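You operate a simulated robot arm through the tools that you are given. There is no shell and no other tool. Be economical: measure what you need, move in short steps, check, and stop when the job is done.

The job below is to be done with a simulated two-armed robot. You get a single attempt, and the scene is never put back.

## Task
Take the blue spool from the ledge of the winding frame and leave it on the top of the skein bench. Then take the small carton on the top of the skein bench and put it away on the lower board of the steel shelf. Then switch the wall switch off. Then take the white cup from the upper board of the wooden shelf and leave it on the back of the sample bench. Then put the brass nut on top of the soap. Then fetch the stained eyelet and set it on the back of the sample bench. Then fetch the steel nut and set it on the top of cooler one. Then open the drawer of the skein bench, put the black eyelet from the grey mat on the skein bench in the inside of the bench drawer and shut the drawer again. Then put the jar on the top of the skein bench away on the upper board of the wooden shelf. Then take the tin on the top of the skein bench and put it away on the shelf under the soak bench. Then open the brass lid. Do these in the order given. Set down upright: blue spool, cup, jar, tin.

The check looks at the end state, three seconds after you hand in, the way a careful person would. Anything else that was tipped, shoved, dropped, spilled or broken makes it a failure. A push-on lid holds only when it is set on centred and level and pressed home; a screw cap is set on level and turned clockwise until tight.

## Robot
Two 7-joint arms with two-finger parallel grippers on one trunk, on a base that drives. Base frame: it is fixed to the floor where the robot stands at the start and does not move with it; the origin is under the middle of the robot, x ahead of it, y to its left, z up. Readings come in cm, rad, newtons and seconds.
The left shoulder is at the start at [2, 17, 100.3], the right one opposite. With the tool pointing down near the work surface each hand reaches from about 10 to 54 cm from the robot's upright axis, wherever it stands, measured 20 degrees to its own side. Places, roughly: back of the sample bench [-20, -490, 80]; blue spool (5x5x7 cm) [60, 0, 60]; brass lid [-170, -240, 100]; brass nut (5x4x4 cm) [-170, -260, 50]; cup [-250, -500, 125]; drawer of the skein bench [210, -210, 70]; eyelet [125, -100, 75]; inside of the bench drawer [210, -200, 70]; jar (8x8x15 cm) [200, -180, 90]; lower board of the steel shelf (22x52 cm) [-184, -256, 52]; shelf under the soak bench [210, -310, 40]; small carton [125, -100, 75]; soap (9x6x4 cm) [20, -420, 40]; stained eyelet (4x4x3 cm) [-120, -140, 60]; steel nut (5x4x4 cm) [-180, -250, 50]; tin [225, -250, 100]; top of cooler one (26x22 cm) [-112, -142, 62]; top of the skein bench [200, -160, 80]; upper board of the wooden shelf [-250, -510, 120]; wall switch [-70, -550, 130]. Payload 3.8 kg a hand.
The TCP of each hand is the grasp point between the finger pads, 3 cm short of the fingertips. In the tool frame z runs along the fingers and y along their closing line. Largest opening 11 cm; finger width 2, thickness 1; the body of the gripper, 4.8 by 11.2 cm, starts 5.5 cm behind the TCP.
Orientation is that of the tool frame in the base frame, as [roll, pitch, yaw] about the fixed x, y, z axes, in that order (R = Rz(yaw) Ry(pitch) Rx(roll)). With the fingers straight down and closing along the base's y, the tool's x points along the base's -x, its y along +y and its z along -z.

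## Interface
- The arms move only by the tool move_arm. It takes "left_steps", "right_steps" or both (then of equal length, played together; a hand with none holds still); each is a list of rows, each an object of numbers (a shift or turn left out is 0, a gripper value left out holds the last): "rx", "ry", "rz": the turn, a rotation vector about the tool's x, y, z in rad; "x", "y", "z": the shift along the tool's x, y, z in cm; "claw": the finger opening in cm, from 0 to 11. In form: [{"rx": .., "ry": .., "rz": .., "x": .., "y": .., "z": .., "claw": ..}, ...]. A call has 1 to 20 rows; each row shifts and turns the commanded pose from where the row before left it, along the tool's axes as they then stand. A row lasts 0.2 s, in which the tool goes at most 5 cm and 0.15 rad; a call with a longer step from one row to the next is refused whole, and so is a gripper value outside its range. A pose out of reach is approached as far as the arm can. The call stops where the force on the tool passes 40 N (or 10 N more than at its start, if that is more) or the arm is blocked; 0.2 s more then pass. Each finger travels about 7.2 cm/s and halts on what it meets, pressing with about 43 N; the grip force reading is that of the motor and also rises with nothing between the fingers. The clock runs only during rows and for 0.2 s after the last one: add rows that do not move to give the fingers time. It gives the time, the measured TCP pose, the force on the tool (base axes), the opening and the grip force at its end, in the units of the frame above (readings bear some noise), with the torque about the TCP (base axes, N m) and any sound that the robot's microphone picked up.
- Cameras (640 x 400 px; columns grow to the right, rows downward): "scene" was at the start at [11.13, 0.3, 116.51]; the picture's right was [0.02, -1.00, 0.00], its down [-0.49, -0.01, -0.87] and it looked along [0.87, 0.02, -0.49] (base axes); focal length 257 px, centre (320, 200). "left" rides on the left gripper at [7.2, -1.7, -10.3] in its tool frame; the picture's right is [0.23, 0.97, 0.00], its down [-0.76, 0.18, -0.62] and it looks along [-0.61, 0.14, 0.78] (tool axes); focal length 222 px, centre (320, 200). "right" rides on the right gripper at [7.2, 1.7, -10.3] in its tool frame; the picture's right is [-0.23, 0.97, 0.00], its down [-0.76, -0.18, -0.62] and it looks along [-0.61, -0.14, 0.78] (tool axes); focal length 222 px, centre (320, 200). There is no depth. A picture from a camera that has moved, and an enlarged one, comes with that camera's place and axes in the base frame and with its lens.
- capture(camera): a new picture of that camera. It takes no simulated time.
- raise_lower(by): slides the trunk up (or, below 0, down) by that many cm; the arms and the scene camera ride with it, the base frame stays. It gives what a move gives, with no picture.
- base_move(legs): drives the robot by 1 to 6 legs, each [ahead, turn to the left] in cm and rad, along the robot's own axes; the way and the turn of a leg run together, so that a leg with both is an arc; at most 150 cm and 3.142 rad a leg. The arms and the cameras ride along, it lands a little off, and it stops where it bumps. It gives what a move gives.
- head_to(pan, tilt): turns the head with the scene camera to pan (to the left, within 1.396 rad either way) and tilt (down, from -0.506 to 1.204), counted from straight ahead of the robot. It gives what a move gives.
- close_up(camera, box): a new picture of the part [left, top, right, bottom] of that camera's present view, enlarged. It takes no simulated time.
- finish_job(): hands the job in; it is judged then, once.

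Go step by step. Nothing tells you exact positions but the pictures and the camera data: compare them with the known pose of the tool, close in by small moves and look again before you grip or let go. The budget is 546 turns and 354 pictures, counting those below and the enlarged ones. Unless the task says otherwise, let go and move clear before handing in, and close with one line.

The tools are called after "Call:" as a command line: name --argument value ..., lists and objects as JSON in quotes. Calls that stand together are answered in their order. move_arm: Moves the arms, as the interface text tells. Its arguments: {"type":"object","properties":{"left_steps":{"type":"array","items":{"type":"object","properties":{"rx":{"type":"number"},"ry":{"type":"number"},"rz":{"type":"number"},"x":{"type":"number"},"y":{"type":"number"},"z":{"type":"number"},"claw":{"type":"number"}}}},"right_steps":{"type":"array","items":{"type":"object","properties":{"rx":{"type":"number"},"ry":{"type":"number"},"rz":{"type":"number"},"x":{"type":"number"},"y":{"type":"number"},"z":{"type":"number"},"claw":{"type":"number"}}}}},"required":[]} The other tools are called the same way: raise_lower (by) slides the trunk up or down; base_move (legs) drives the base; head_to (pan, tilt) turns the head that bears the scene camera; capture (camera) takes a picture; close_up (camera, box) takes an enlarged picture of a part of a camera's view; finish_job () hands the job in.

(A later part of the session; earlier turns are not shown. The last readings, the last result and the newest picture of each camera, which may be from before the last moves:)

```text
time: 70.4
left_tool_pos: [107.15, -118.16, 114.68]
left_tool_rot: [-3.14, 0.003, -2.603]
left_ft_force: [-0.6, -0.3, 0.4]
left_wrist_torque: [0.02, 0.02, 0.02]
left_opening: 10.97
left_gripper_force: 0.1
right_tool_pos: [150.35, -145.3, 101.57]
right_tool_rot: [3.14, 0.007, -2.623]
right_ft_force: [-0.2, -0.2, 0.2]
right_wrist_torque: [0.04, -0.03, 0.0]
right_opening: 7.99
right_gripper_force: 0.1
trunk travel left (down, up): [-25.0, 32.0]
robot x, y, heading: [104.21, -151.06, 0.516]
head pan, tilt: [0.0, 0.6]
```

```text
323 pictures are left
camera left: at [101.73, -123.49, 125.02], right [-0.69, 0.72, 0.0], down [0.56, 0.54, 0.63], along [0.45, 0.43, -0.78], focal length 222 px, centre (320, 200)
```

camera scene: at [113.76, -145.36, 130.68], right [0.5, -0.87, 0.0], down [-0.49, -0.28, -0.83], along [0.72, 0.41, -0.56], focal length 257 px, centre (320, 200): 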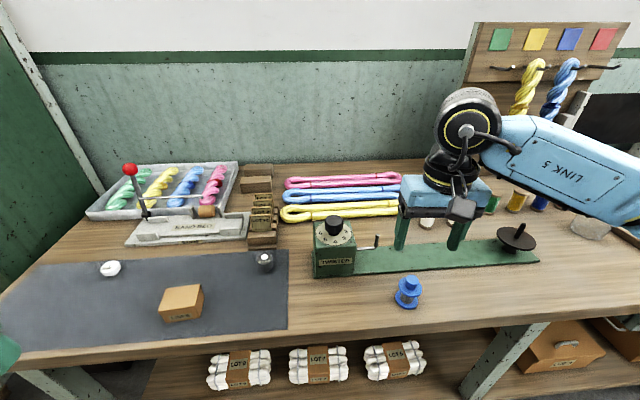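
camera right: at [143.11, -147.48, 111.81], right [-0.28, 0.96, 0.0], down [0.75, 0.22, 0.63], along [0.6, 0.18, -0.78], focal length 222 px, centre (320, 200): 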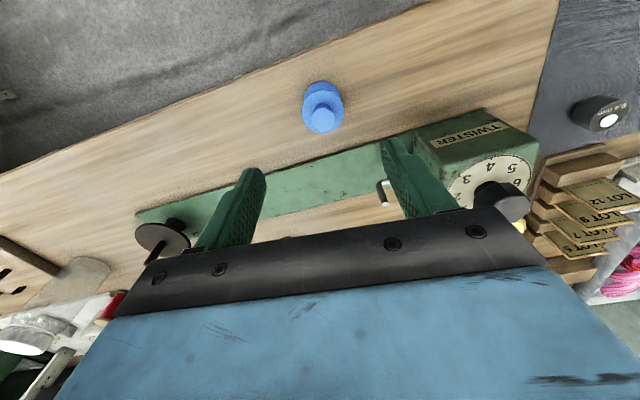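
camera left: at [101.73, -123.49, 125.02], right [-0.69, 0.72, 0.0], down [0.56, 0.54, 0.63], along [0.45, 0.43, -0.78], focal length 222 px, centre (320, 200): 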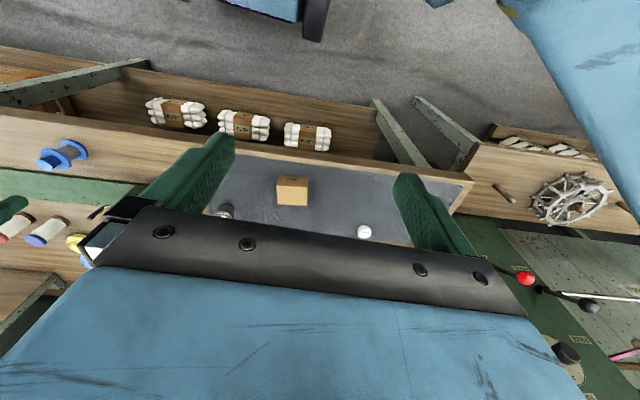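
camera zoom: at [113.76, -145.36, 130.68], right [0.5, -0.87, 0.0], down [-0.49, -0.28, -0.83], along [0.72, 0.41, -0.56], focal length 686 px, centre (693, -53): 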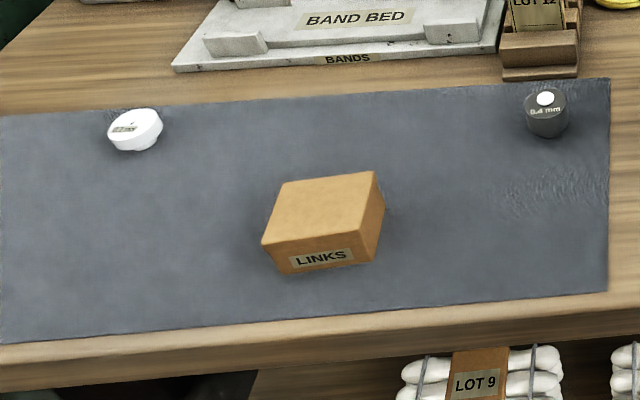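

The carton is about 6×5 cm, rotated slightly relative to the bench. I'll turn the left hand to match and bring it above.

Call:
move_arm --left_steps '[{"rz": -0.147}, {"x": -4.32, "y": -0.8}, {"x": -4.32, "y": -0.8}, {"x": -4.32, "y": -0.8}, {"x": -4.32, "y": -0.8}, {"x": -4.32, "y": -0.8}, {"z": 4}, {"z": 4}, {"z": 4}, {}]'

Call:
capture --camera "left"

```text
time: 72.6
left_tool_pos: [126.44, -107.62, 103.08]
left_tool_rot: [-3.141, 0.003, -2.457]
left_ft_force: [0.4, 0.3, -0.1]
left_wrist_torque: [0.0, -0.02, 0.04]
left_opening: 11.01
left_gripper_force: 0.0
right_tool_pos: [150.32, -145.25, 101.58]
right_tool_rot: [3.139, 0.005, -2.623]
right_ft_force: [0.3, 0.6, -1.1]
right_wrist_torque: [0.01, 0.04, -0.02]
right_opening: 8.01
right_gripper_force: 0.0
trunk travel left (down, up): [-25.0, 32.0]
robot x, y, heading: [104.14, -150.96, 0.519]
head pan, tilt: [0.0, 0.6]
```

```text
322 pictures are left
camera left: at [121.82, -113.6, 113.32], right [-0.79, 0.61, 0.0], down [0.48, 0.62, 0.63], along [0.38, 0.49, -0.78], focal length 222 px, centre (320, 200)
```

left: 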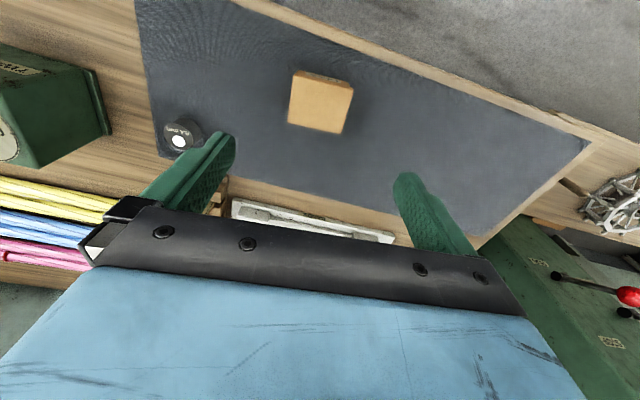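

Hand is centred within ~0.7 cm. Narrowing the opening, nudging, and descending.

Call:
move_arm --left_steps '[{"x": 0.5, "claw": 8.5}, {"z": 4}, {"z": 4}, {"z": 3}, {"z": 2}, {}]'

Call:
capture --camera "left"

```text
time: 74.0
left_tool_pos: [126.06, -107.89, 89.91]
left_tool_rot: [-3.14, 0.002, -2.458]
left_ft_force: [-0.4, -0.3, 0.3]
left_wrist_torque: [-0.01, -0.03, 0.02]
left_opening: 8.5
left_gripper_force: 0.1
right_tool_pos: [150.24, -145.28, 101.69]
right_tool_rot: [3.14, 0.007, -2.625]
right_ft_force: [0.1, -0.3, -0.3]
right_wrist_torque: [-0.01, -0.01, 0.0]
right_opening: 7.98
right_gripper_force: 0.1
trunk travel left (down, up): [-25.0, 32.0]
robot x, y, heading: [104.44, -150.75, 0.515]
head pan, tilt: [0.0, 0.6]
```

```text
321 pictures are left
camera left: at [121.46, -113.82, 100.18], right [-0.79, 0.61, 0.0], down [0.48, 0.62, 0.63], along [0.38, 0.49, -0.78], focal length 222 px, centre (320, 200)
```

left: 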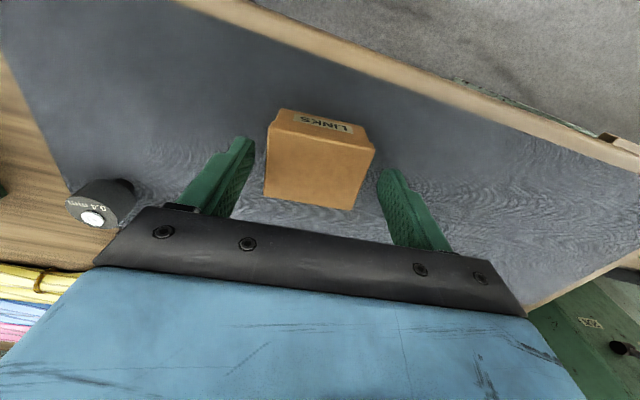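

Call:
move_arm --left_steps '[{"z": 1}, {"z": 0.8}, {}, {"claw": 6.5}, {"claw": 4}, {}, {}, {}]'

Call:
capture --camera "left"

```text
time: 75.8
left_tool_pos: [126.2, -107.94, 88.03]
left_tool_rot: [-3.14, 0.003, -2.458]
left_ft_force: [0.0, 0.2, -0.6]
left_wrist_torque: [-0.04, -0.05, 0.01]
left_opening: 6.16
left_gripper_force: 43.1
right_tool_pos: [150.29, -145.15, 101.47]
right_tool_rot: [3.141, 0.007, -2.625]
right_ft_force: [0.4, 0.1, 0.1]
right_wrist_torque: [-0.01, -0.03, -0.03]
right_opening: 8.01
right_gripper_force: 0.1
trunk travel left (down, up): [-25.0, 32.0]
robot x, y, heading: [104.05, -151.07, 0.527]
head pan, tilt: [0.0, 0.6]
```

```text
320 pictures are left
camera left: at [121.6, -113.9, 98.34], right [-0.79, 0.61, 0.0], down [0.48, 0.62, 0.63], along [0.38, 0.49, -0.78], focal length 222 px, centre (320, 200)
```

left: 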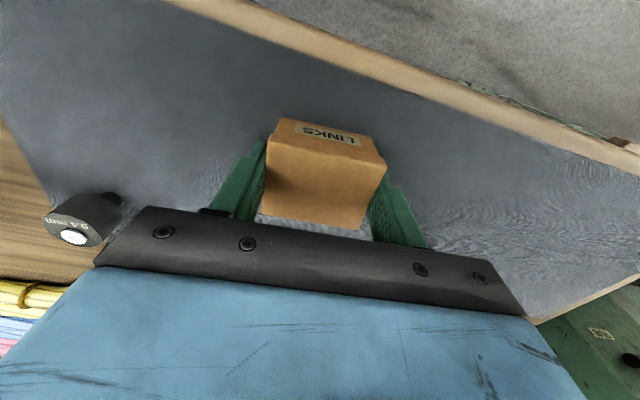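

Carton gripped at 6.2 cm. Lifting, retracting both hands, and backing off.

Call:
move_arm --left_steps '[{"z": -2}, {"z": -4}, {"z": -4}, {"z": -4}, {"z": -3}, {"x": 4}, {"x": 4}, {"x": 4}, {"x": 4}, {}]' --right_steps '[{}, {}, {}, {}, {}, {"x": 4}, {"x": 4}, {"x": 4}, {"x": 4}, {}]'

Call:
base_move --legs '[[-30, 0]]'

Call:
head_to --pan -1.3 --tilt 0.2

Call:
capture --camera "scene"

```text
time: 78.0
left_tool_pos: [114.24, -117.55, 105.47]
left_tool_rot: [-3.14, 0.002, -2.456]
left_ft_force: [-0.5, 0.4, -3.3]
left_wrist_torque: [-0.03, 0.0, 0.0]
left_opening: 6.18
left_gripper_force: 42.9
left hand out of reach, approached as far as the arm can: row 9
right_tool_pos: [136.41, -153.09, 101.06]
right_tool_rot: [3.14, 0.005, -2.624]
right_ft_force: [-0.3, 0.7, -0.5]
right_wrist_torque: [-0.01, 0.02, 0.0]
right_opening: 8.02
right_gripper_force: 0.1
trunk travel left (down, up): [-25.0, 32.0]
robot x, y, heading: [104.41, -150.72, 0.523]
head pan, tilt: [0.0, 0.6]
```

```text
time: 80.1
left_tool_pos: [88.37, -132.72, 105.38]
left_tool_rot: [-3.14, 0.003, -2.463]
left_ft_force: [0.3, 0.0, -3.1]
left_wrist_torque: [0.04, 0.02, 0.0]
left_opening: 6.17
left_gripper_force: 43.3
right_tool_pos: [110.08, -168.18, 101.19]
right_tool_rot: [3.139, 0.006, -2.629]
right_ft_force: [-0.5, 0.3, 0.5]
right_wrist_torque: [0.03, -0.01, -0.05]
right_opening: 7.99
right_gripper_force: 0.0
trunk travel left (down, up): [-25.0, 32.0]
robot x, y, heading: [77.96, -165.59, 0.522]
head pan, tilt: [0.0, 0.6]
```

```text
time: 81.6
left_tool_pos: [88.23, -132.43, 105.51]
left_tool_rot: [-3.139, 0.003, -2.463]
left_ft_force: [-0.2, -0.5, -2.8]
left_wrist_torque: [-0.02, 0.02, 0.01]
left_opening: 6.17
left_gripper_force: 42.7
right_tool_pos: [110.12, -168.11, 101.16]
right_tool_rot: [3.141, 0.007, -2.63]
right_ft_force: [0.1, 0.7, -0.8]
right_wrist_torque: [-0.01, 0.03, 0.0]
right_opening: 7.98
right_gripper_force: 0.1
trunk travel left (down, up): [-25.0, 32.0]
robot x, y, heading: [78.38, -166.03, 0.518]
head pan, tilt: [-1.3, 0.201]
```

```text
319 pictures are left
camera scene: at [86.46, -171.25, 134.36], right [-0.71, -0.71, 0.0], down [-0.14, 0.14, -0.98], along [0.69, -0.69, -0.2], focal length 257 px, centre (320, 200)
```

scene: 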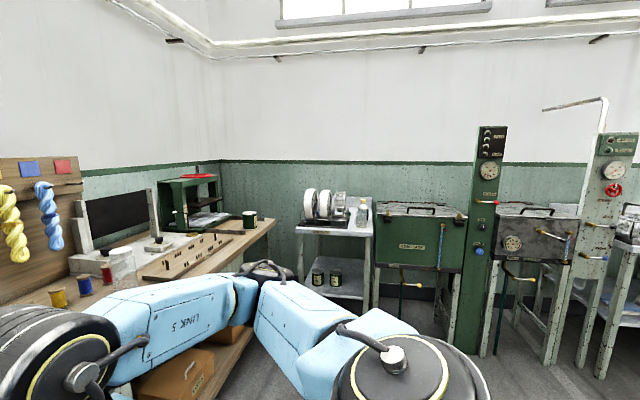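

The soak bench is in the corner. Now turning around to head for the steel shelf.

Call:
base_move --legs '[[0, -2.6]]'

Call:
head_to --pan 0 --tilt 0.2

Call:
capture --camera "scene"

```text
time: 88.2
left_tool_pos: [85.17, -199.96, 105.38]
left_tool_rot: [-3.138, 0.003, 1.182]
left_ft_force: [-0.2, 0.4, -1.8]
left_wrist_torque: [0.02, -0.03, 0.01]
left_opening: 6.17
left_gripper_force: 43.6
right_tool_pos: [48.86, -179.39, 101.19]
right_tool_rot: [3.141, 0.007, 1.017]
right_ft_force: [0.4, 0.3, 0.7]
right_wrist_torque: [-0.01, 0.03, 0.01]
right_opening: 8.0
right_gripper_force: 0.1
trunk travel left (down, up): [-25.0, 32.0]
robot x, y, heading: [78.07, -165.46, -2.126]
head pan, tilt: [-1.3, 0.201]
```

```text
time: 89.7
left_tool_pos: [85.2, -199.91, 105.33]
left_tool_rot: [-3.141, 0.002, 1.182]
left_ft_force: [0.1, 0.2, -3.8]
left_wrist_torque: [0.0, -0.02, 0.01]
left_opening: 6.16
left_gripper_force: 42.6
right_tool_pos: [48.88, -179.25, 101.18]
right_tool_rot: [3.139, 0.005, 1.015]
right_ft_force: [0.1, 0.3, 0.1]
right_wrist_torque: [-0.04, -0.02, -0.01]
right_opening: 7.97
right_gripper_force: 0.0
trunk travel left (down, up): [-25.0, 32.0]
robot x, y, heading: [78.25, -166.01, -2.122]
head pan, tilt: [0.0, 0.201]
```

```text
318 pictures are left
camera scene: at [72.04, -175.44, 134.36], right [-0.85, 0.53, 0.0], down [0.1, 0.17, -0.98], along [-0.51, -0.83, -0.2], focal length 257 px, centre (320, 200)
```

scene: 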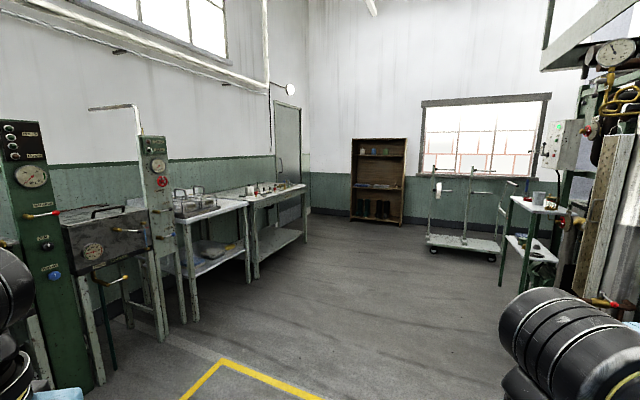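

Wooden shelf is at the far wall; the steel shelf should be further right. Turning more.

Call:
base_move --legs '[[0, -0.7]]'

Call:
capture --camera "scene"

```text
time: 91.9
left_tool_pos: [62.23, -196.92, 105.54]
left_tool_rot: [-3.14, 0.002, 0.503]
left_ft_force: [0.0, -0.6, -3.0]
left_wrist_torque: [0.0, 0.0, 0.04]
left_opening: 6.16
left_gripper_force: 43.1
right_tool_pos: [46.81, -157.95, 101.26]
right_tool_rot: [3.14, 0.008, 0.337]
right_ft_force: [-0.3, 0.1, -0.5]
right_wrist_torque: [-0.03, 0.0, 0.04]
right_opening: 8.0
right_gripper_force: 0.1
trunk travel left (down, up): [-25.0, 32.0]
robot x, y, heading: [78.39, -165.87, -2.805]
head pan, tilt: [0.0, 0.201]
```

```text
317 pictures are left
camera scene: at [67.26, -169.51, 134.36], right [-0.33, 0.94, 0.0], down [0.19, 0.07, -0.98], along [-0.92, -0.33, -0.2], focal length 257 px, centre (320, 200)
```

scene: 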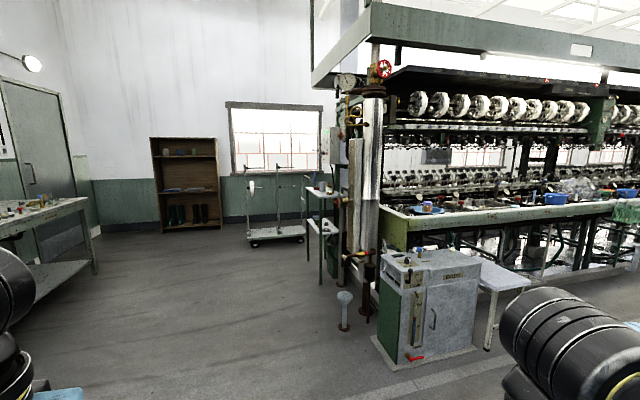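

Call:
close_up --camera "scene" --box '[230, 130, 550, 330]'

Call:
close_up --camera "scene" --box '[280, 60, 440, 360]'

```text
2.00 times, centred on (390, 230) of scene
camera zoom: at [67.26, -169.51, 134.36], right [-0.33, 0.94, 0.0], down [0.19, 0.07, -0.98], along [-0.92, -0.33, -0.2], focal length 514 px, centre (180, 140)
```

zoom: 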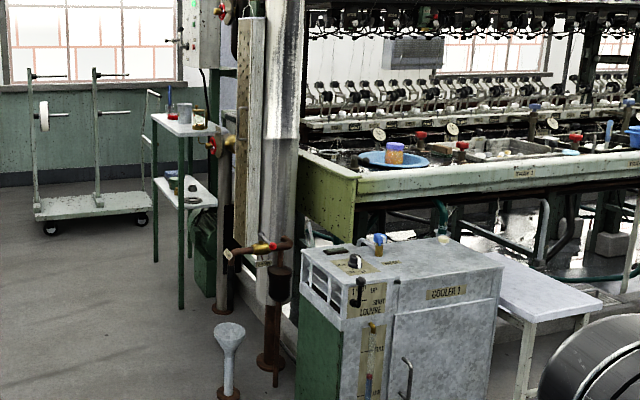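

```text
1.33 times, centred on (360, 210) of scene
camera zoom: at [67.26, -169.51, 134.36], right [-0.33, 0.94, 0.0], down [0.19, 0.07, -0.98], along [-0.92, -0.33, -0.2], focal length 343 px, centre (267, 187)
```

zoom: 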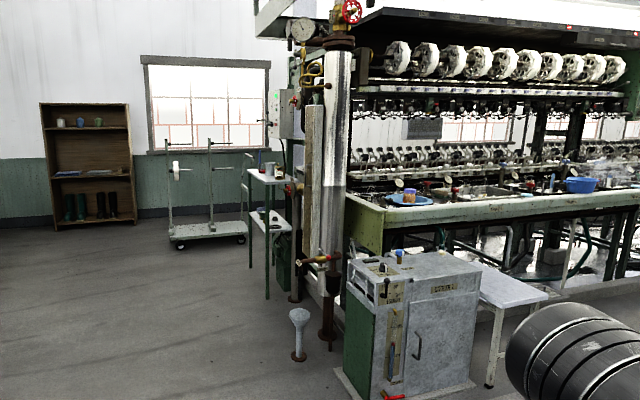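

Cooler 1, a funnel drain, and the small white two-tier stand (steel shelf) are visible. I'll drive along open floor toward (-90,-295) and look from there.

Call:
base_move --legs '[[0, 0.317], [110, 0], [100, 0], [0, -0.5]]'

Call:
head_to --pan 0 --tilt 0.45

Call:
capture --camera "scene"

```text
time: 104.8
left_tool_pos: [-105.4, -328.01, 105.41]
left_tool_rot: [-3.141, 0.003, 0.347]
left_ft_force: [0.1, 0.2, -3.8]
left_wrist_torque: [-0.01, -0.01, 0.01]
left_opening: 6.19
left_gripper_force: 43.6
right_tool_pos: [-114.48, -287.08, 101.17]
right_tool_rot: [3.14, 0.007, 0.179]
right_ft_force: [-1.1, -0.5, 1.1]
right_wrist_torque: [0.0, 0.01, -0.03]
right_opening: 7.99
right_gripper_force: 0.0
trunk travel left (down, up): [-25.0, 32.0]
robot x, y, heading: [-84.95, -299.62, -2.96]
head pan, tilt: [0.0, 0.201]
```

```text
time: 105.6
left_tool_pos: [-105.4, -327.84, 105.4]
left_tool_rot: [-3.14, 0.003, 0.348]
left_ft_force: [0.5, -0.6, -3.6]
left_wrist_torque: [-0.02, 0.0, -0.01]
left_opening: 6.17
left_gripper_force: 43.1
right_tool_pos: [-114.36, -287.04, 101.18]
right_tool_rot: [3.141, 0.006, 0.182]
right_ft_force: [0.4, 0.3, 0.0]
right_wrist_torque: [0.03, -0.02, 0.03]
right_opening: 7.98
right_gripper_force: 0.0
trunk travel left (down, up): [-25.0, 32.0]
robot x, y, heading: [-84.78, -299.88, -2.957]
head pan, tilt: [0.0, 0.45]
```

```text
314 pictures are left
camera scene: at [-96.0, -301.66, 132.04], right [-0.18, 0.98, 0.0], down [0.43, 0.08, -0.9], along [-0.89, -0.16, -0.43], focal length 257 px, centre (320, 200)
```

scene: 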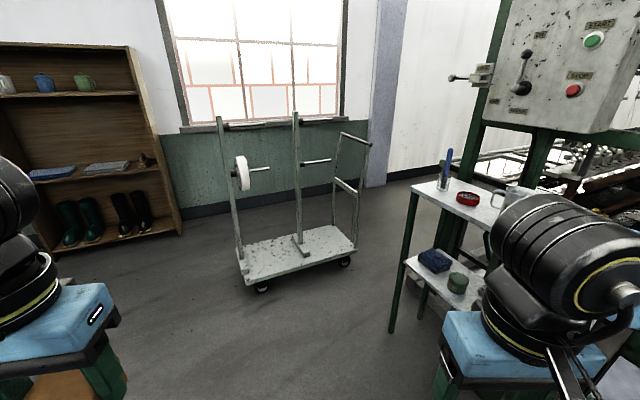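

Steel shelf is at the right, two boards with items on each. I'll turn right a little and lower the view.

Call:
base_move --legs '[[0, -0.35]]'

Call:
head_to --pan 0.05 --tilt 0.5

Call:
capture --camera "scene"

```text
time: 107.1
left_tool_pos: [-113.91, -319.14, 105.53]
left_tool_rot: [-3.141, 0.0, -0.005]
left_ft_force: [0.1, 0.0, -2.3]
left_wrist_torque: [0.0, 0.01, -0.01]
left_opening: 6.14
left_gripper_force: 42.8
right_tool_pos: [-108.22, -277.7, 101.14]
right_tool_rot: [3.139, 0.006, -0.172]
right_ft_force: [0.3, -0.7, 0.5]
right_wrist_torque: [0.0, -0.04, -0.03]
right_opening: 8.01
right_gripper_force: 0.1
trunk travel left (down, up): [-25.0, 32.0]
robot x, y, heading: [-85.06, -300.15, 2.966]
head pan, tilt: [0.0, 0.45]
```

```text
time: 107.7
left_tool_pos: [-113.81, -319.14, 105.34]
left_tool_rot: [3.141, -0.002, -0.005]
left_ft_force: [-0.3, -0.4, -2.9]
left_wrist_torque: [-0.02, 0.0, -0.02]
left_opening: 6.19
left_gripper_force: 42.9
right_tool_pos: [-108.31, -277.71, 101.23]
right_tool_rot: [3.14, 0.007, -0.173]
right_ft_force: [0.5, -0.2, -0.3]
right_wrist_torque: [0.01, -0.04, -0.01]
right_opening: 8.0
right_gripper_force: 0.0
trunk travel left (down, up): [-25.0, 32.0]
robot x, y, heading: [-85.04, -299.93, 2.968]
head pan, tilt: [0.051, 0.499]
```

```text
313 pictures are left
camera scene: at [-96.01, -298.18, 131.59], right [0.12, 0.99, 0.0], down [0.48, -0.06, -0.88], along [-0.87, 0.1, -0.48], focal length 257 px, centre (320, 200)
```

scene: 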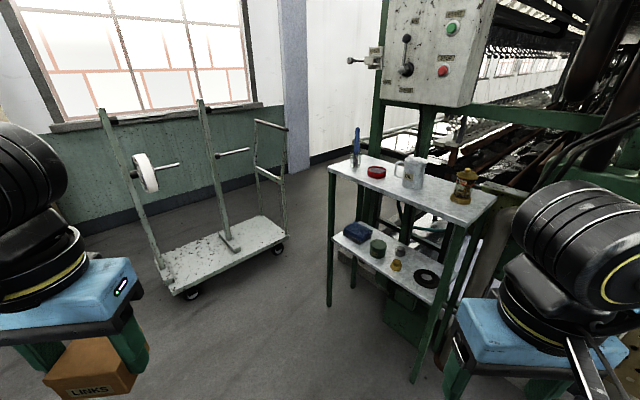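

Call:
close_up --camera "scene" --box '[310, 140, 510, 340]'

```text
2.00 times, centred on (410, 240) of scene
camera zoom: at [-96.01, -298.18, 131.59], right [0.12, 0.99, 0.0], down [0.48, -0.06, -0.88], along [-0.87, 0.1, -0.48], focal length 514 px, centre (140, 120)
```

zoom: 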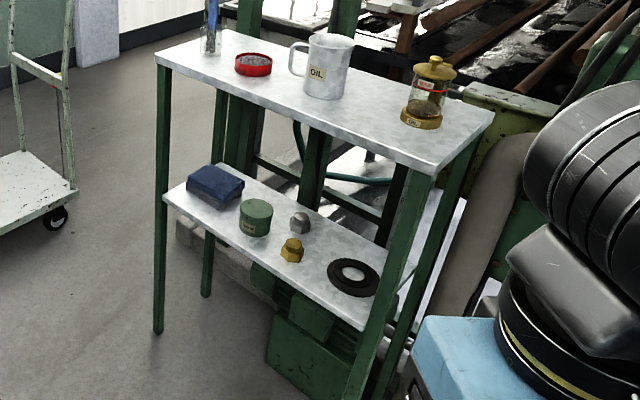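

The shelf's lower board front edge runs from (-199,-281) to (-155,-251) at z≈52, upper board z≈88. The free spot for the carton is between the blue packet and green tin. I'll line up facing the shelf squarely from a distance.

Call:
base_move --legs '[[0, 0.643], [52.4, 0], [0, -1.447], [18, 0]]'

Call:
head_to --pan 0 --tilt 0.6

Call:
capture --camera "scene"

```text
time: 117.1
left_tool_pos: [-176.24, -302.05, 105.35]
left_tool_rot: [-3.14, 0.001, -0.792]
left_ft_force: [-0.6, -0.3, -3.7]
left_wrist_torque: [-0.03, -0.01, 0.0]
left_opening: 6.18
left_gripper_force: 43.1
right_tool_pos: [-142.88, -276.8, 101.18]
right_tool_rot: [3.14, 0.006, -0.961]
right_ft_force: [-1.0, 0.7, -0.2]
right_wrist_torque: [-0.05, -0.04, -0.01]
right_opening: 7.96
right_gripper_force: 0.1
trunk travel left (down, up): [-25.0, 32.0]
robot x, y, heading: [-141.9, -309.15, 2.188]
head pan, tilt: [0.051, 0.499]
```

```text
time: 117.8
left_tool_pos: [-176.1, -302.09, 105.44]
left_tool_rot: [-3.141, -0.001, -0.792]
left_ft_force: [0.8, -0.6, -2.5]
left_wrist_torque: [-0.01, -0.04, -0.01]
left_opening: 6.16
left_gripper_force: 43.0
right_tool_pos: [-142.87, -276.9, 101.26]
right_tool_rot: [3.139, 0.008, -0.96]
right_ft_force: [0.7, 0.1, 0.4]
right_wrist_torque: [0.03, 0.02, 0.0]
right_opening: 7.99
right_gripper_force: 0.1
trunk travel left (down, up): [-25.0, 32.0]
robot x, y, heading: [-141.96, -308.98, 2.185]
head pan, tilt: [0.0, 0.6]
```

```text
311 pictures are left
camera scene: at [-148.36, -300.0, 130.68], right [0.82, 0.58, 0.0], down [0.33, -0.46, -0.83], along [-0.48, 0.67, -0.56], focal length 257 px, centre (320, 200)
```

scene: 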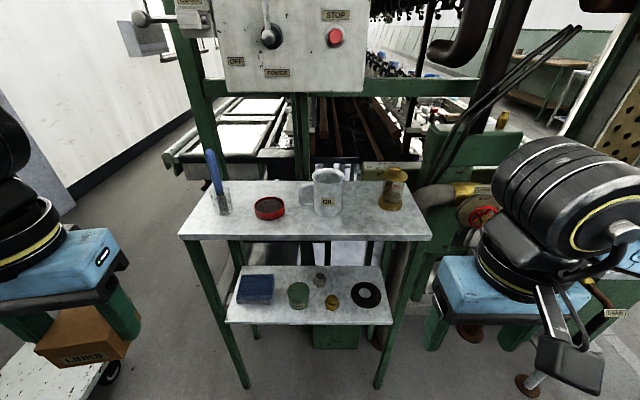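

I'll retract the right hand a bit, drive forward 21 cm, and set the carton temporarily on the upper board's free front to regrip it tilted for the low board.

Call:
move_arm --right_steps '[{"x": 4}, {"x": 4}, {}]'

Call:
base_move --legs '[[21, 0]]'

Call:
capture --camera "scene"

Call:
capture --camera "left"

```text
time: 118.6
left_tool_pos: [-176.18, -302.23, 105.43]
left_tool_rot: [-3.14, 0.002, -0.792]
left_ft_force: [-1.5, 0.1, -2.2]
left_wrist_torque: [-0.01, -0.03, 0.0]
left_opening: 6.16
left_gripper_force: 43.4
right_tool_pos: [-143.13, -279.11, 102.31]
right_tool_rot: [3.139, 0.006, -0.958]
right_ft_force: [1.3, -0.5, -0.5]
right_wrist_torque: [-0.04, 0.02, 0.03]
right_opening: 8.0
right_gripper_force: 0.1
right hand out of reach, approached as far as the arm can: row 1, 2
trunk travel left (down, up): [-25.0, 32.0]
robot x, y, heading: [-141.74, -309.06, 2.181]
head pan, tilt: [0.0, 0.6]
```

```text
time: 120.3
left_tool_pos: [-188.39, -284.63, 105.34]
left_tool_rot: [-3.14, -0.001, -0.796]
left_ft_force: [0.4, 0.9, -3.3]
left_wrist_torque: [0.04, -0.04, 0.02]
left_opening: 6.18
left_gripper_force: 43.1
right_tool_pos: [-155.34, -261.6, 102.36]
right_tool_rot: [3.139, 0.005, -0.964]
right_ft_force: [0.2, 0.8, -0.6]
right_wrist_torque: [-0.01, -0.01, -0.01]
right_opening: 7.99
right_gripper_force: 0.1
trunk travel left (down, up): [-25.0, 32.0]
robot x, y, heading: [-154.1, -291.83, 2.177]
head pan, tilt: [0.0, 0.6]
```

```text
310 pictures are left
camera scene: at [-160.62, -282.46, 130.67], right [0.82, 0.57, 0.0], down [0.32, -0.46, -0.82], along [-0.47, 0.68, -0.57], focal length 257 px, centre (320, 200)
```

scene: 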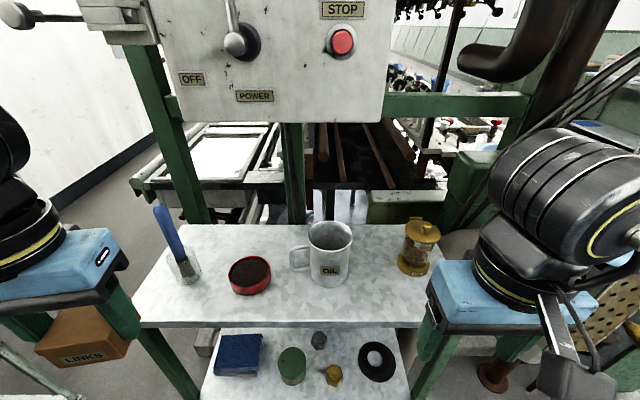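

```text
309 pictures are left
camera left: at [-182.16, -288.66, 115.72], right [-0.54, -0.84, 0.0], down [-0.66, 0.42, 0.62], along [-0.53, 0.34, -0.78], focal length 222 px, centre (320, 200)
```

left: 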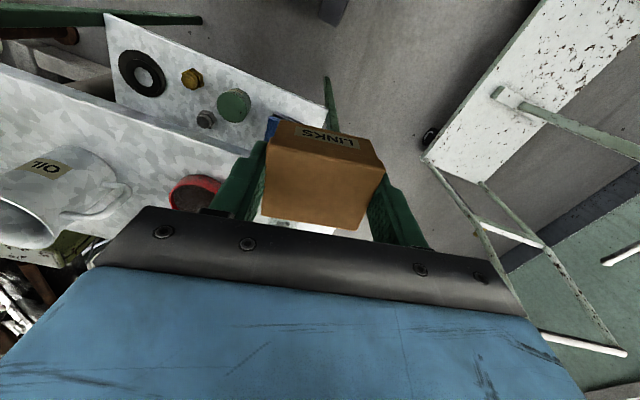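

Left hand: align with the shelf and move to the free front strip between ashtray and jug.

Call:
move_arm --left_steps '[{"rz": 0.09}, {"rz": 0.09}, {"y": -4.6}, {"y": -4.6}, {"y": -4.6}, {"y": -4.6}, {"x": -4}, {"x": -4}, {"x": -4}, {"x": -2.6}, {"z": 3}, {"z": 3}, {}]'

Call:
capture --camera "scene"

Call:
capture --camera "left"

```text
time: 123.1
left_tool_pos: [-181.24, -262.03, 99.53]
left_tool_rot: [-3.141, 0.001, -0.977]
left_ft_force: [1.2, 0.0, -3.1]
left_wrist_torque: [-0.02, -0.03, 0.01]
left_opening: 6.15
left_gripper_force: 42.8
right_tool_pos: [-155.26, -261.58, 102.3]
right_tool_rot: [3.138, 0.005, -0.963]
right_ft_force: [0.7, 0.1, -0.1]
right_wrist_torque: [0.0, 0.02, 0.0]
right_opening: 8.0
right_gripper_force: 0.1
trunk travel left (down, up): [-25.0, 32.0]
robot x, y, heading: [-154.28, -291.62, 2.179]
head pan, tilt: [0.0, 0.6]
```

```text
308 pictures are left
camera scene: at [-160.55, -282.53, 130.68], right [0.82, 0.57, 0.0], down [0.32, -0.46, -0.83], along [-0.47, 0.68, -0.56], focal length 257 px, centre (320, 200)
```

scene: 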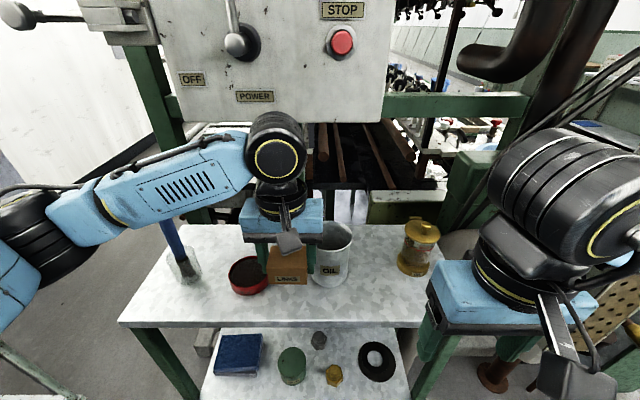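

```text
307 pictures are left
camera left: at [-175.73, -267.25, 109.78], right [-0.68, -0.73, 0.0], down [-0.57, 0.53, 0.62], along [-0.46, 0.42, -0.78], focal length 222 px, centre (320, 200)
```

left: 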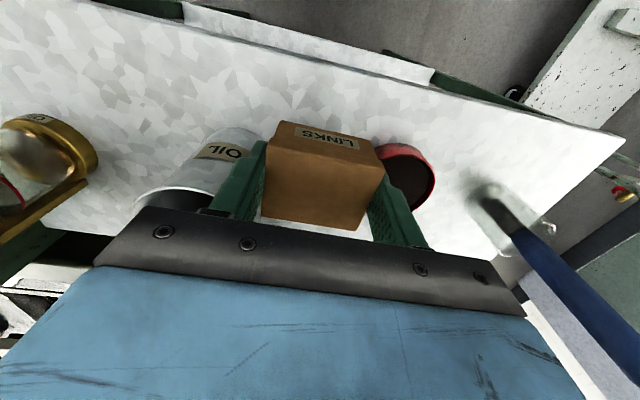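

Shift 1.5 cm toward the front edge for clearance from the jug, then lower.

Call:
move_arm --left_steps '[{"x": 1.5}, {"z": 2.5}, {"z": 2}, {"z": 1}, {}, {"z": 0.3}, {}, {"z": 0.3}, {}, {"z": 0.3}, {}, {"z": 0.3}, {}]'

Call:
capture --camera "left"

```text
time: 125.7
left_tool_pos: [-180.49, -263.43, 93.01]
left_tool_rot: [-3.139, 0.008, -0.976]
left_ft_force: [1.2, -2.4, 10.5]
left_wrist_torque: [-0.41, 0.17, 0.06]
left_opening: 6.18
left_gripper_force: 43.2
right_tool_pos: [-155.23, -261.73, 102.39]
right_tool_rot: [3.141, 0.007, -0.962]
right_ft_force: [-0.9, -0.6, 0.5]
right_wrist_torque: [0.0, 0.03, 0.03]
right_opening: 7.97
right_gripper_force: 0.0
trunk travel left (down, up): [-25.0, 32.0]
robot x, y, heading: [-154.44, -291.75, 2.177]
head pan, tilt: [0.0, 0.6]
stopped in row 13 (left hand): the force on the tool passed its limit at 42 N (the readings are from after the stop); the commanded pose is now the measured one
```

```text
306 pictures are left
camera left: at [-175.02, -268.6, 103.31], right [-0.68, -0.73, -0.01], down [-0.57, 0.53, 0.63], along [-0.46, 0.43, -0.78], focal length 222 px, centre (320, 200)
```

left: 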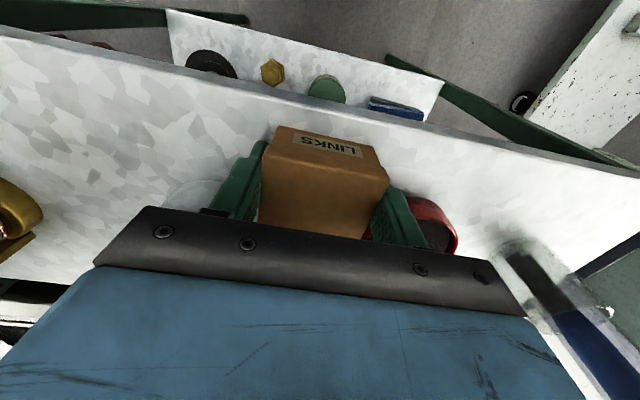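

Carton is down on the upper board (z≈89). Release, lift, and tilt the hand 45° forward.

Call:
move_arm --left_steps '[{"z": -0.3}, {"claw": 8.0}, {}, {"z": -3}, {"z": -4}, {"ry": -0.131}, {"ry": -0.131}, {"ry": -0.131}, {"ry": -0.131}, {"ry": -0.131}, {"ry": -0.131}, {}]'

Call:
capture --camera "scene"

Call:
capture --camera "left"

```text
time: 128.3
left_tool_pos: [-180.58, -263.47, 100.21]
left_tool_rot: [-3.135, 0.795, -0.971]
left_ft_force: [0.7, 0.4, -0.4]
left_wrist_torque: [0.0, 0.03, 0.02]
left_opening: 8.01
left_gripper_force: 0.0
right_tool_pos: [-155.34, -261.6, 102.47]
right_tool_rot: [3.138, 0.006, -0.964]
right_ft_force: [1.0, 0.4, 0.4]
right_wrist_torque: [0.0, 0.01, 0.0]
right_opening: 8.03
right_gripper_force: 0.0
trunk travel left (down, up): [-25.0, 32.0]
robot x, y, heading: [-154.18, -291.69, 2.177]
head pan, tilt: [0.0, 0.6]
```

```text
305 pictures are left
camera scene: at [-160.55, -282.53, 130.68], right [0.82, 0.57, 0.0], down [0.32, -0.46, -0.83], along [-0.47, 0.68, -0.56], focal length 257 px, centre (320, 200)
```

scene: 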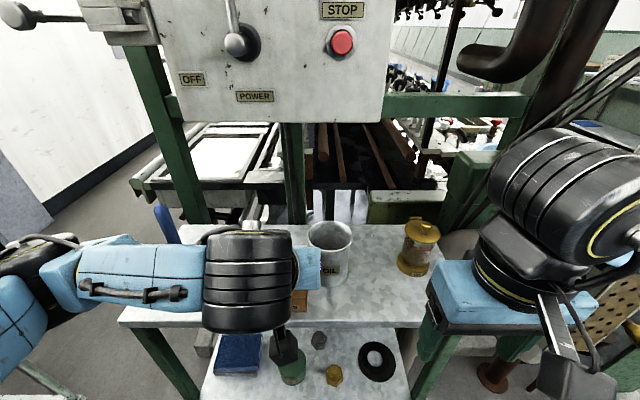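

```text
304 pictures are left
camera left: at [-172.2, -272.94, 102.31], right [-0.72, -0.68, -0.17], down [-0.2, -0.03, 0.98], along [-0.67, 0.73, -0.12], focal length 222 px, centre (320, 200)
```

left: 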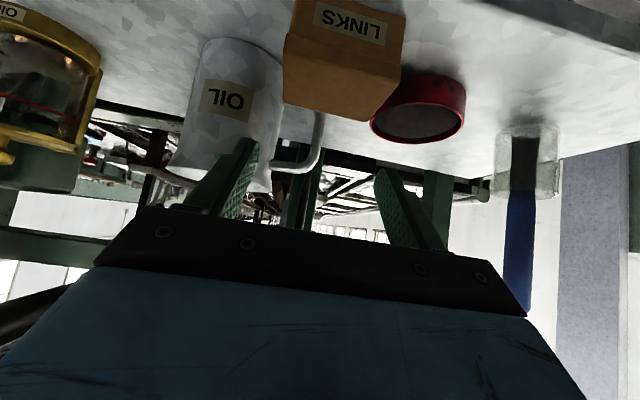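

Tilt works. Moving straight down around the carton partway and checking.

Call:
move_arm --left_steps '[{"x": 2, "z": 2}, {"x": 1.5, "z": 1.5}, {}]'

Call:
capture --camera "left"

```text
time: 129.1
left_tool_pos: [-180.43, -263.54, 95.41]
left_tool_rot: [-3.138, 0.793, -0.972]
left_ft_force: [0.2, 0.1, 0.2]
left_wrist_torque: [-0.02, 0.0, 0.0]
left_opening: 8.0
left_gripper_force: 0.1
right_tool_pos: [-155.25, -261.71, 102.34]
right_tool_rot: [3.141, 0.005, -0.963]
right_ft_force: [0.8, -0.7, -0.8]
right_wrist_torque: [-0.01, 0.03, -0.01]
right_opening: 7.96
right_gripper_force: 0.1
trunk travel left (down, up): [-25.0, 32.0]
robot x, y, heading: [-153.85, -291.74, 2.179]
head pan, tilt: [0.0, 0.6]
```

```text
303 pictures are left
camera left: at [-172.04, -272.96, 97.54], right [-0.72, -0.68, -0.16], down [-0.2, -0.03, 0.98], along [-0.67, 0.73, -0.12], focal length 222 px, centre (320, 200)
```

left: 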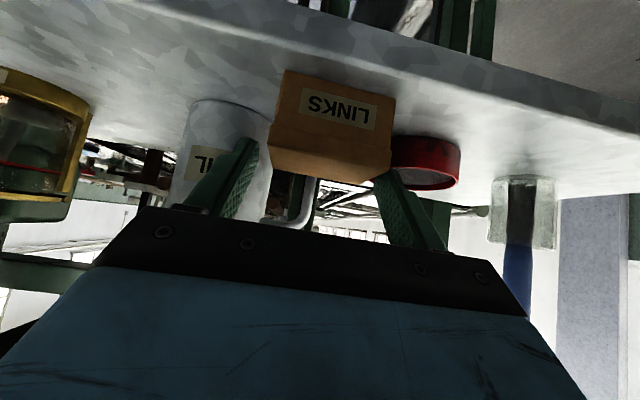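

Shift 0.4 cm left and 1.5 cm back to keep clear of the ashtray, then down and close.

Call:
move_arm --left_steps '[{"x": 1.06, "z": -1.06, "y": 0.4}, {"x": 1, "z": 1}, {"x": 1, "z": 1}, {}, {"claw": 6.5}, {"claw": 4}, {}, {}]'

Call:
capture --camera "left"

```text
time: 130.4
left_tool_pos: [-180.22, -264.86, 92.86]
left_tool_rot: [-3.139, 0.803, -0.969]
left_ft_force: [-0.5, -2.7, 7.7]
left_wrist_torque: [-0.17, 0.35, 0.1]
left_opening: 6.16
left_gripper_force: 21.0
right_tool_pos: [-155.41, -261.72, 102.31]
right_tool_rot: [3.14, 0.008, -0.964]
right_ft_force: [0.1, 0.8, 0.1]
right_wrist_torque: [0.01, 0.03, 0.01]
right_opening: 8.01
right_gripper_force: 0.2
trunk travel left (down, up): [-25.0, 32.0]
robot x, y, heading: [-154.42, -291.78, 2.185]
head pan, tilt: [0.0, 0.6]
stopped in row 6 (left hand): the force on the tool passed its limit at 44 N (the readings are from after the stop); the commanded pose is now the measured one
```

```text
302 pictures are left
camera left: at [-171.8, -274.13, 94.76], right [-0.71, -0.68, -0.16], down [-0.19, -0.04, 0.98], along [-0.68, 0.73, -0.11], focal length 222 px, centre (320, 200)
```

left: 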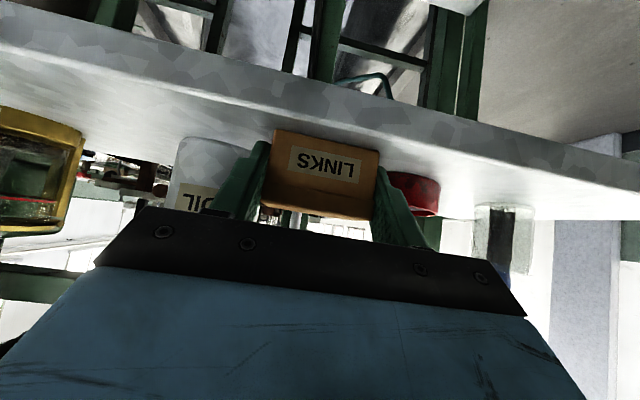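

Gripped nearly; complete the squeeze while lifting slightly.

Call:
move_arm --left_steps '[{"claw": 4, "x": -0.2, "z": -0.2}, {}, {}, {"x": -1.4, "z": -1.4}, {"x": -2, "z": -2}, {}]'

Call:
capture --camera "left"

```text
time: 131.8
left_tool_pos: [-180.12, -264.72, 97.95]
left_tool_rot: [-3.141, 0.8, -0.966]
left_ft_force: [0.2, -0.4, -3.4]
left_wrist_torque: [-0.04, -0.03, 0.03]
left_opening: 6.19
left_gripper_force: 42.8
right_tool_pos: [-155.33, -261.66, 102.4]
right_tool_rot: [3.14, 0.005, -0.965]
right_ft_force: [0.1, 0.4, -0.2]
right_wrist_torque: [0.0, 0.01, -0.04]
right_opening: 8.02
right_gripper_force: 0.0
trunk travel left (down, up): [-25.0, 32.0]
robot x, y, heading: [-154.14, -291.69, 2.189]
head pan, tilt: [0.0, 0.6]
```

```text
301 pictures are left
camera left: at [-171.73, -274.15, 99.97], right [-0.71, -0.68, -0.16], down [-0.19, -0.03, 0.98], along [-0.68, 0.73, -0.11], focal length 222 px, centre (320, 200)
```

left: 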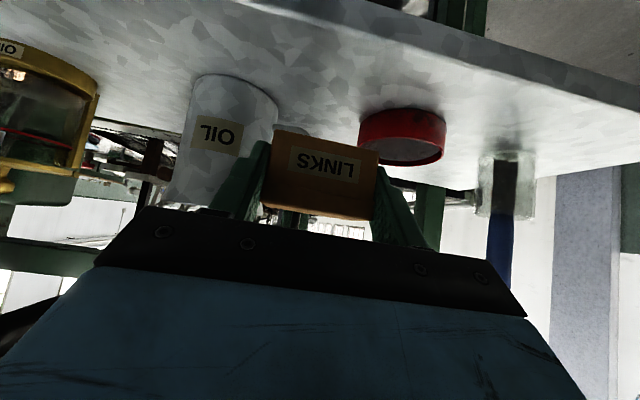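

Carton is regripped with a 45° hand tilt. The best free spot is the front-left of the lower board, in front of the blue packet. Backing off, then lowering the trunk.

Call:
base_move --legs '[[-22, 0]]'

Call:
raise_lower --by -22

Call:
capture --camera "scene"

```text
time: 133.5
left_tool_pos: [-167.5, -282.77, 97.98]
left_tool_rot: [3.141, 0.801, -0.971]
left_ft_force: [-0.3, -0.6, -2.2]
left_wrist_torque: [-0.07, -0.03, 0.01]
left_opening: 6.16
left_gripper_force: 43.3
right_tool_pos: [-142.69, -279.82, 102.37]
right_tool_rot: [3.14, 0.007, -0.965]
right_ft_force: [-0.2, -0.1, 0.0]
right_wrist_torque: [0.02, 0.05, 0.01]
right_opening: 7.98
right_gripper_force: 0.1
trunk travel left (down, up): [-25.0, 32.0]
robot x, y, heading: [-141.94, -309.88, 2.18]
head pan, tilt: [0.0, 0.6]
```

```text
time: 135.8
left_tool_pos: [-167.54, -282.74, 75.91]
left_tool_rot: [3.141, 0.802, -0.97]
left_ft_force: [0.1, 0.2, -4.2]
left_wrist_torque: [-0.08, -0.03, -0.02]
left_opening: 6.17
left_gripper_force: 43.0
right_tool_pos: [-142.71, -279.85, 80.39]
right_tool_rot: [3.14, 0.006, -0.964]
right_ft_force: [-0.9, -0.3, 0.3]
right_wrist_torque: [0.01, -0.03, -0.02]
right_opening: 8.02
right_gripper_force: 0.1
trunk travel left (down, up): [-3.0, 54.0]
robot x, y, heading: [-141.64, -309.75, 2.181]
head pan, tilt: [0.0, 0.6]
```

```text
300 pictures are left
camera scene: at [-147.98, -300.57, 108.69], right [0.82, 0.57, 0.0], down [0.32, -0.46, -0.83], along [-0.47, 0.68, -0.56], focal length 257 px, centre (320, 200)
```

scene: 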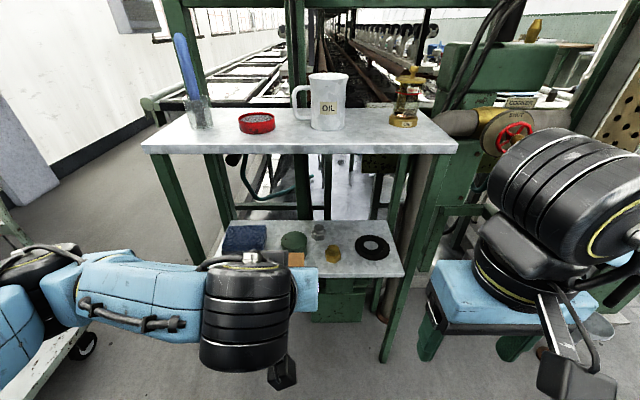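

Moving the left hand left and down while still clear of the shelf.

Call:
move_arm --left_steps '[{"y": 3.2, "x": 1.84, "z": 1.84}, {"y": 3.2, "x": 1.84, "z": 1.84}, {"y": 3.2, "x": 1.84, "z": 1.84}, {"y": 3.2, "x": 1.84, "z": 1.84}, {"y": 3.2, "x": 1.84, "z": 1.84}, {}]'

Call:
base_move --legs '[[10, 0]]'

Call:
capture --camera "scene"

Call:
capture --camera "left"

```text
time: 137.2
left_tool_pos: [-180.93, -291.71, 62.75]
left_tool_rot: [3.141, 0.801, -0.971]
left_ft_force: [-0.2, 0.3, -3.2]
left_wrist_torque: [-0.04, -0.06, 0.03]
left_opening: 6.17
left_gripper_force: 43.2
right_tool_pos: [-142.66, -279.85, 80.37]
right_tool_rot: [3.141, 0.006, -0.964]
right_ft_force: [0.0, -0.8, -0.3]
right_wrist_torque: [-0.01, 0.01, -0.02]
right_opening: 8.0
right_gripper_force: 0.0
trunk travel left (down, up): [-3.0, 54.0]
robot x, y, heading: [-141.58, -309.47, 2.178]
head pan, tilt: [0.0, 0.6]
```

```text
time: 138.3
left_tool_pos: [-186.48, -283.8, 62.94]
left_tool_rot: [3.141, 0.799, -0.969]
left_ft_force: [-0.3, 0.7, -3.3]
left_wrist_torque: [-0.04, -0.03, 0.05]
left_opening: 6.18
left_gripper_force: 43.5
right_tool_pos: [-148.41, -271.64, 80.3]
right_tool_rot: [3.141, 0.005, -0.964]
right_ft_force: [0.7, -0.8, -0.4]
right_wrist_torque: [-0.01, 0.04, 0.0]
right_opening: 8.03
right_gripper_force: 0.2
trunk travel left (down, up): [-3.0, 54.0]
robot x, y, heading: [-147.52, -301.45, 2.175]
head pan, tilt: [0.0, 0.6]
```

```text
299 pictures are left
camera scene: at [-153.63, -292.48, 108.68], right [0.82, 0.57, 0.0], down [0.32, -0.46, -0.82], along [-0.47, 0.68, -0.57], focal length 257 px, centre (320, 200)
```

scene: 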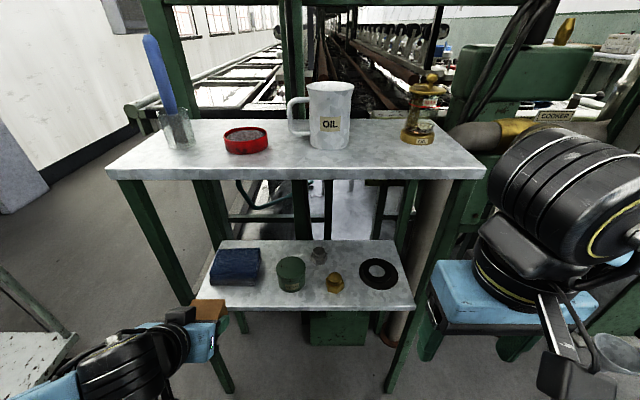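

```text
298 pictures are left
camera left: at [-178.02, -293.03, 64.84], right [-0.71, -0.68, -0.16], down [-0.19, -0.03, 0.98], along [-0.67, 0.73, -0.11], focal length 222 px, centre (320, 200)
```

left: 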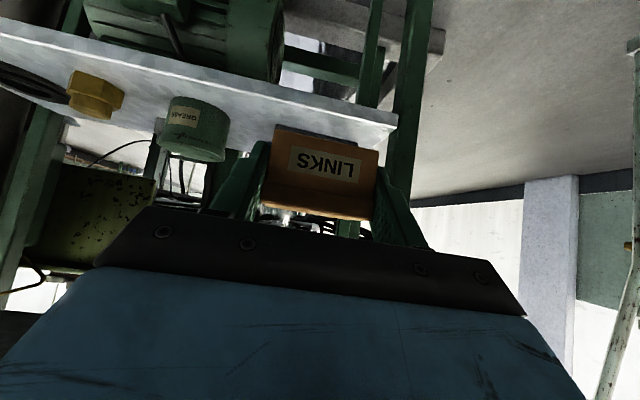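

The packet sits too near the front edge (only ~5 cm free), so front-left won't do. The row behind everything (depth 16–21) at s≈37, behind the gap between brass nut and ring, is free. Shifting the base 17 cm to the right.

Call:
base_move --legs '[[0, -1.571], [17, 0], [0, 1.56]]'

Call:
capture --camera "scene"

Call:
close_up --camera "scene" --box '[130, 180, 370, 330]'

```text
time: 143.3
left_tool_pos: [-123.95, -258.43, 61.98]
left_tool_rot: [3.129, 0.775, -2.548]
left_ft_force: [-0.5, -0.3, -2.9]
left_wrist_torque: [-0.02, 0.01, -0.01]
left_opening: 6.15
left_gripper_force: 43.6
right_tool_pos: [-110.85, -296.29, 80.37]
right_tool_rot: [3.137, 0.007, -2.535]
right_ft_force: [-0.1, 0.5, 0.0]
right_wrist_torque: [0.01, -0.03, 0.0]
right_opening: 7.99
right_gripper_force: 0.0
trunk travel left (down, up): [-3.0, 54.0]
robot x, y, heading: [-140.75, -297.18, 0.619]
head pan, tilt: [0.0, 0.6]
stopped in leg 2: the robot was blocked; the commanded pose is now the measured one
```

```text
297 pictures are left
camera scene: at [-132.13, -291.07, 108.7], right [0.58, -0.82, 0.0], down [-0.46, -0.32, -0.83], along [0.67, 0.48, -0.56], focal length 257 px, centre (320, 200)
```

scene: 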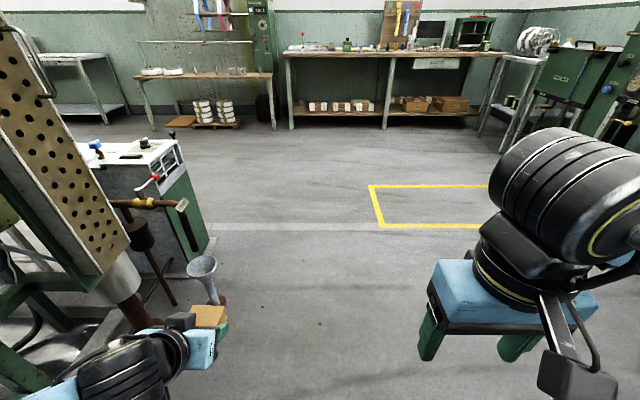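

```text
2.67 times, centred on (250, 255) of scene
camera zoom: at [-132.13, -291.07, 108.7], right [0.58, -0.82, 0.0], down [-0.46, -0.32, -0.83], along [0.67, 0.48, -0.56], focal length 686 px, centre (507, 53)
```

zoom: 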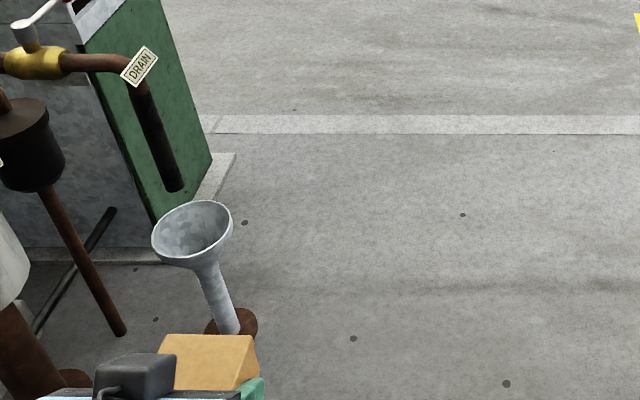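

Blocked: the left elbow probably touched the shelf leg. Looking left.

Call:
head_to --pan 1.3 --tilt 0.5

Call:
capture --camera "scene"

```text
time: 144.8
left_tool_pos: [-123.88, -258.49, 62.17]
left_tool_rot: [3.133, 0.779, -2.544]
left_ft_force: [0.8, 1.1, -3.3]
left_wrist_torque: [-0.01, 0.06, 0.01]
left_opening: 6.16
left_gripper_force: 42.0
right_tool_pos: [-111.15, -296.29, 80.44]
right_tool_rot: [3.138, 0.009, -2.537]
right_ft_force: [0.0, 0.0, -1.1]
right_wrist_torque: [-0.02, 0.0, 0.01]
right_opening: 8.02
right_gripper_force: 0.1
trunk travel left (down, up): [-3.0, 54.0]
robot x, y, heading: [-140.88, -297.47, 0.616]
head pan, tilt: [1.3, 0.499]
```

```text
295 pictures are left
camera scene: at [-142.55, -287.63, 109.61], right [0.94, 0.34, 0.0], down [0.16, -0.45, -0.88], along [-0.29, 0.83, -0.48], focal length 257 px, centre (320, 200)
```

scene: 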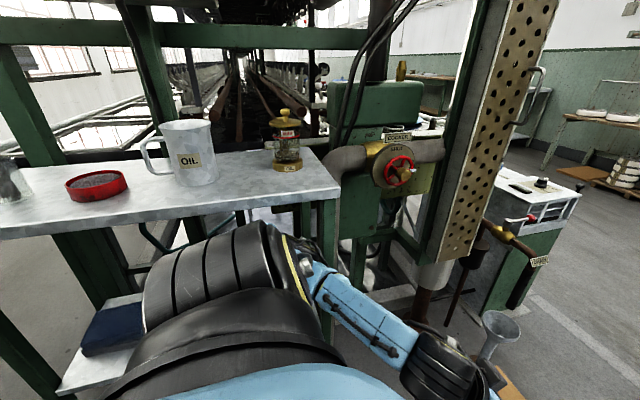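

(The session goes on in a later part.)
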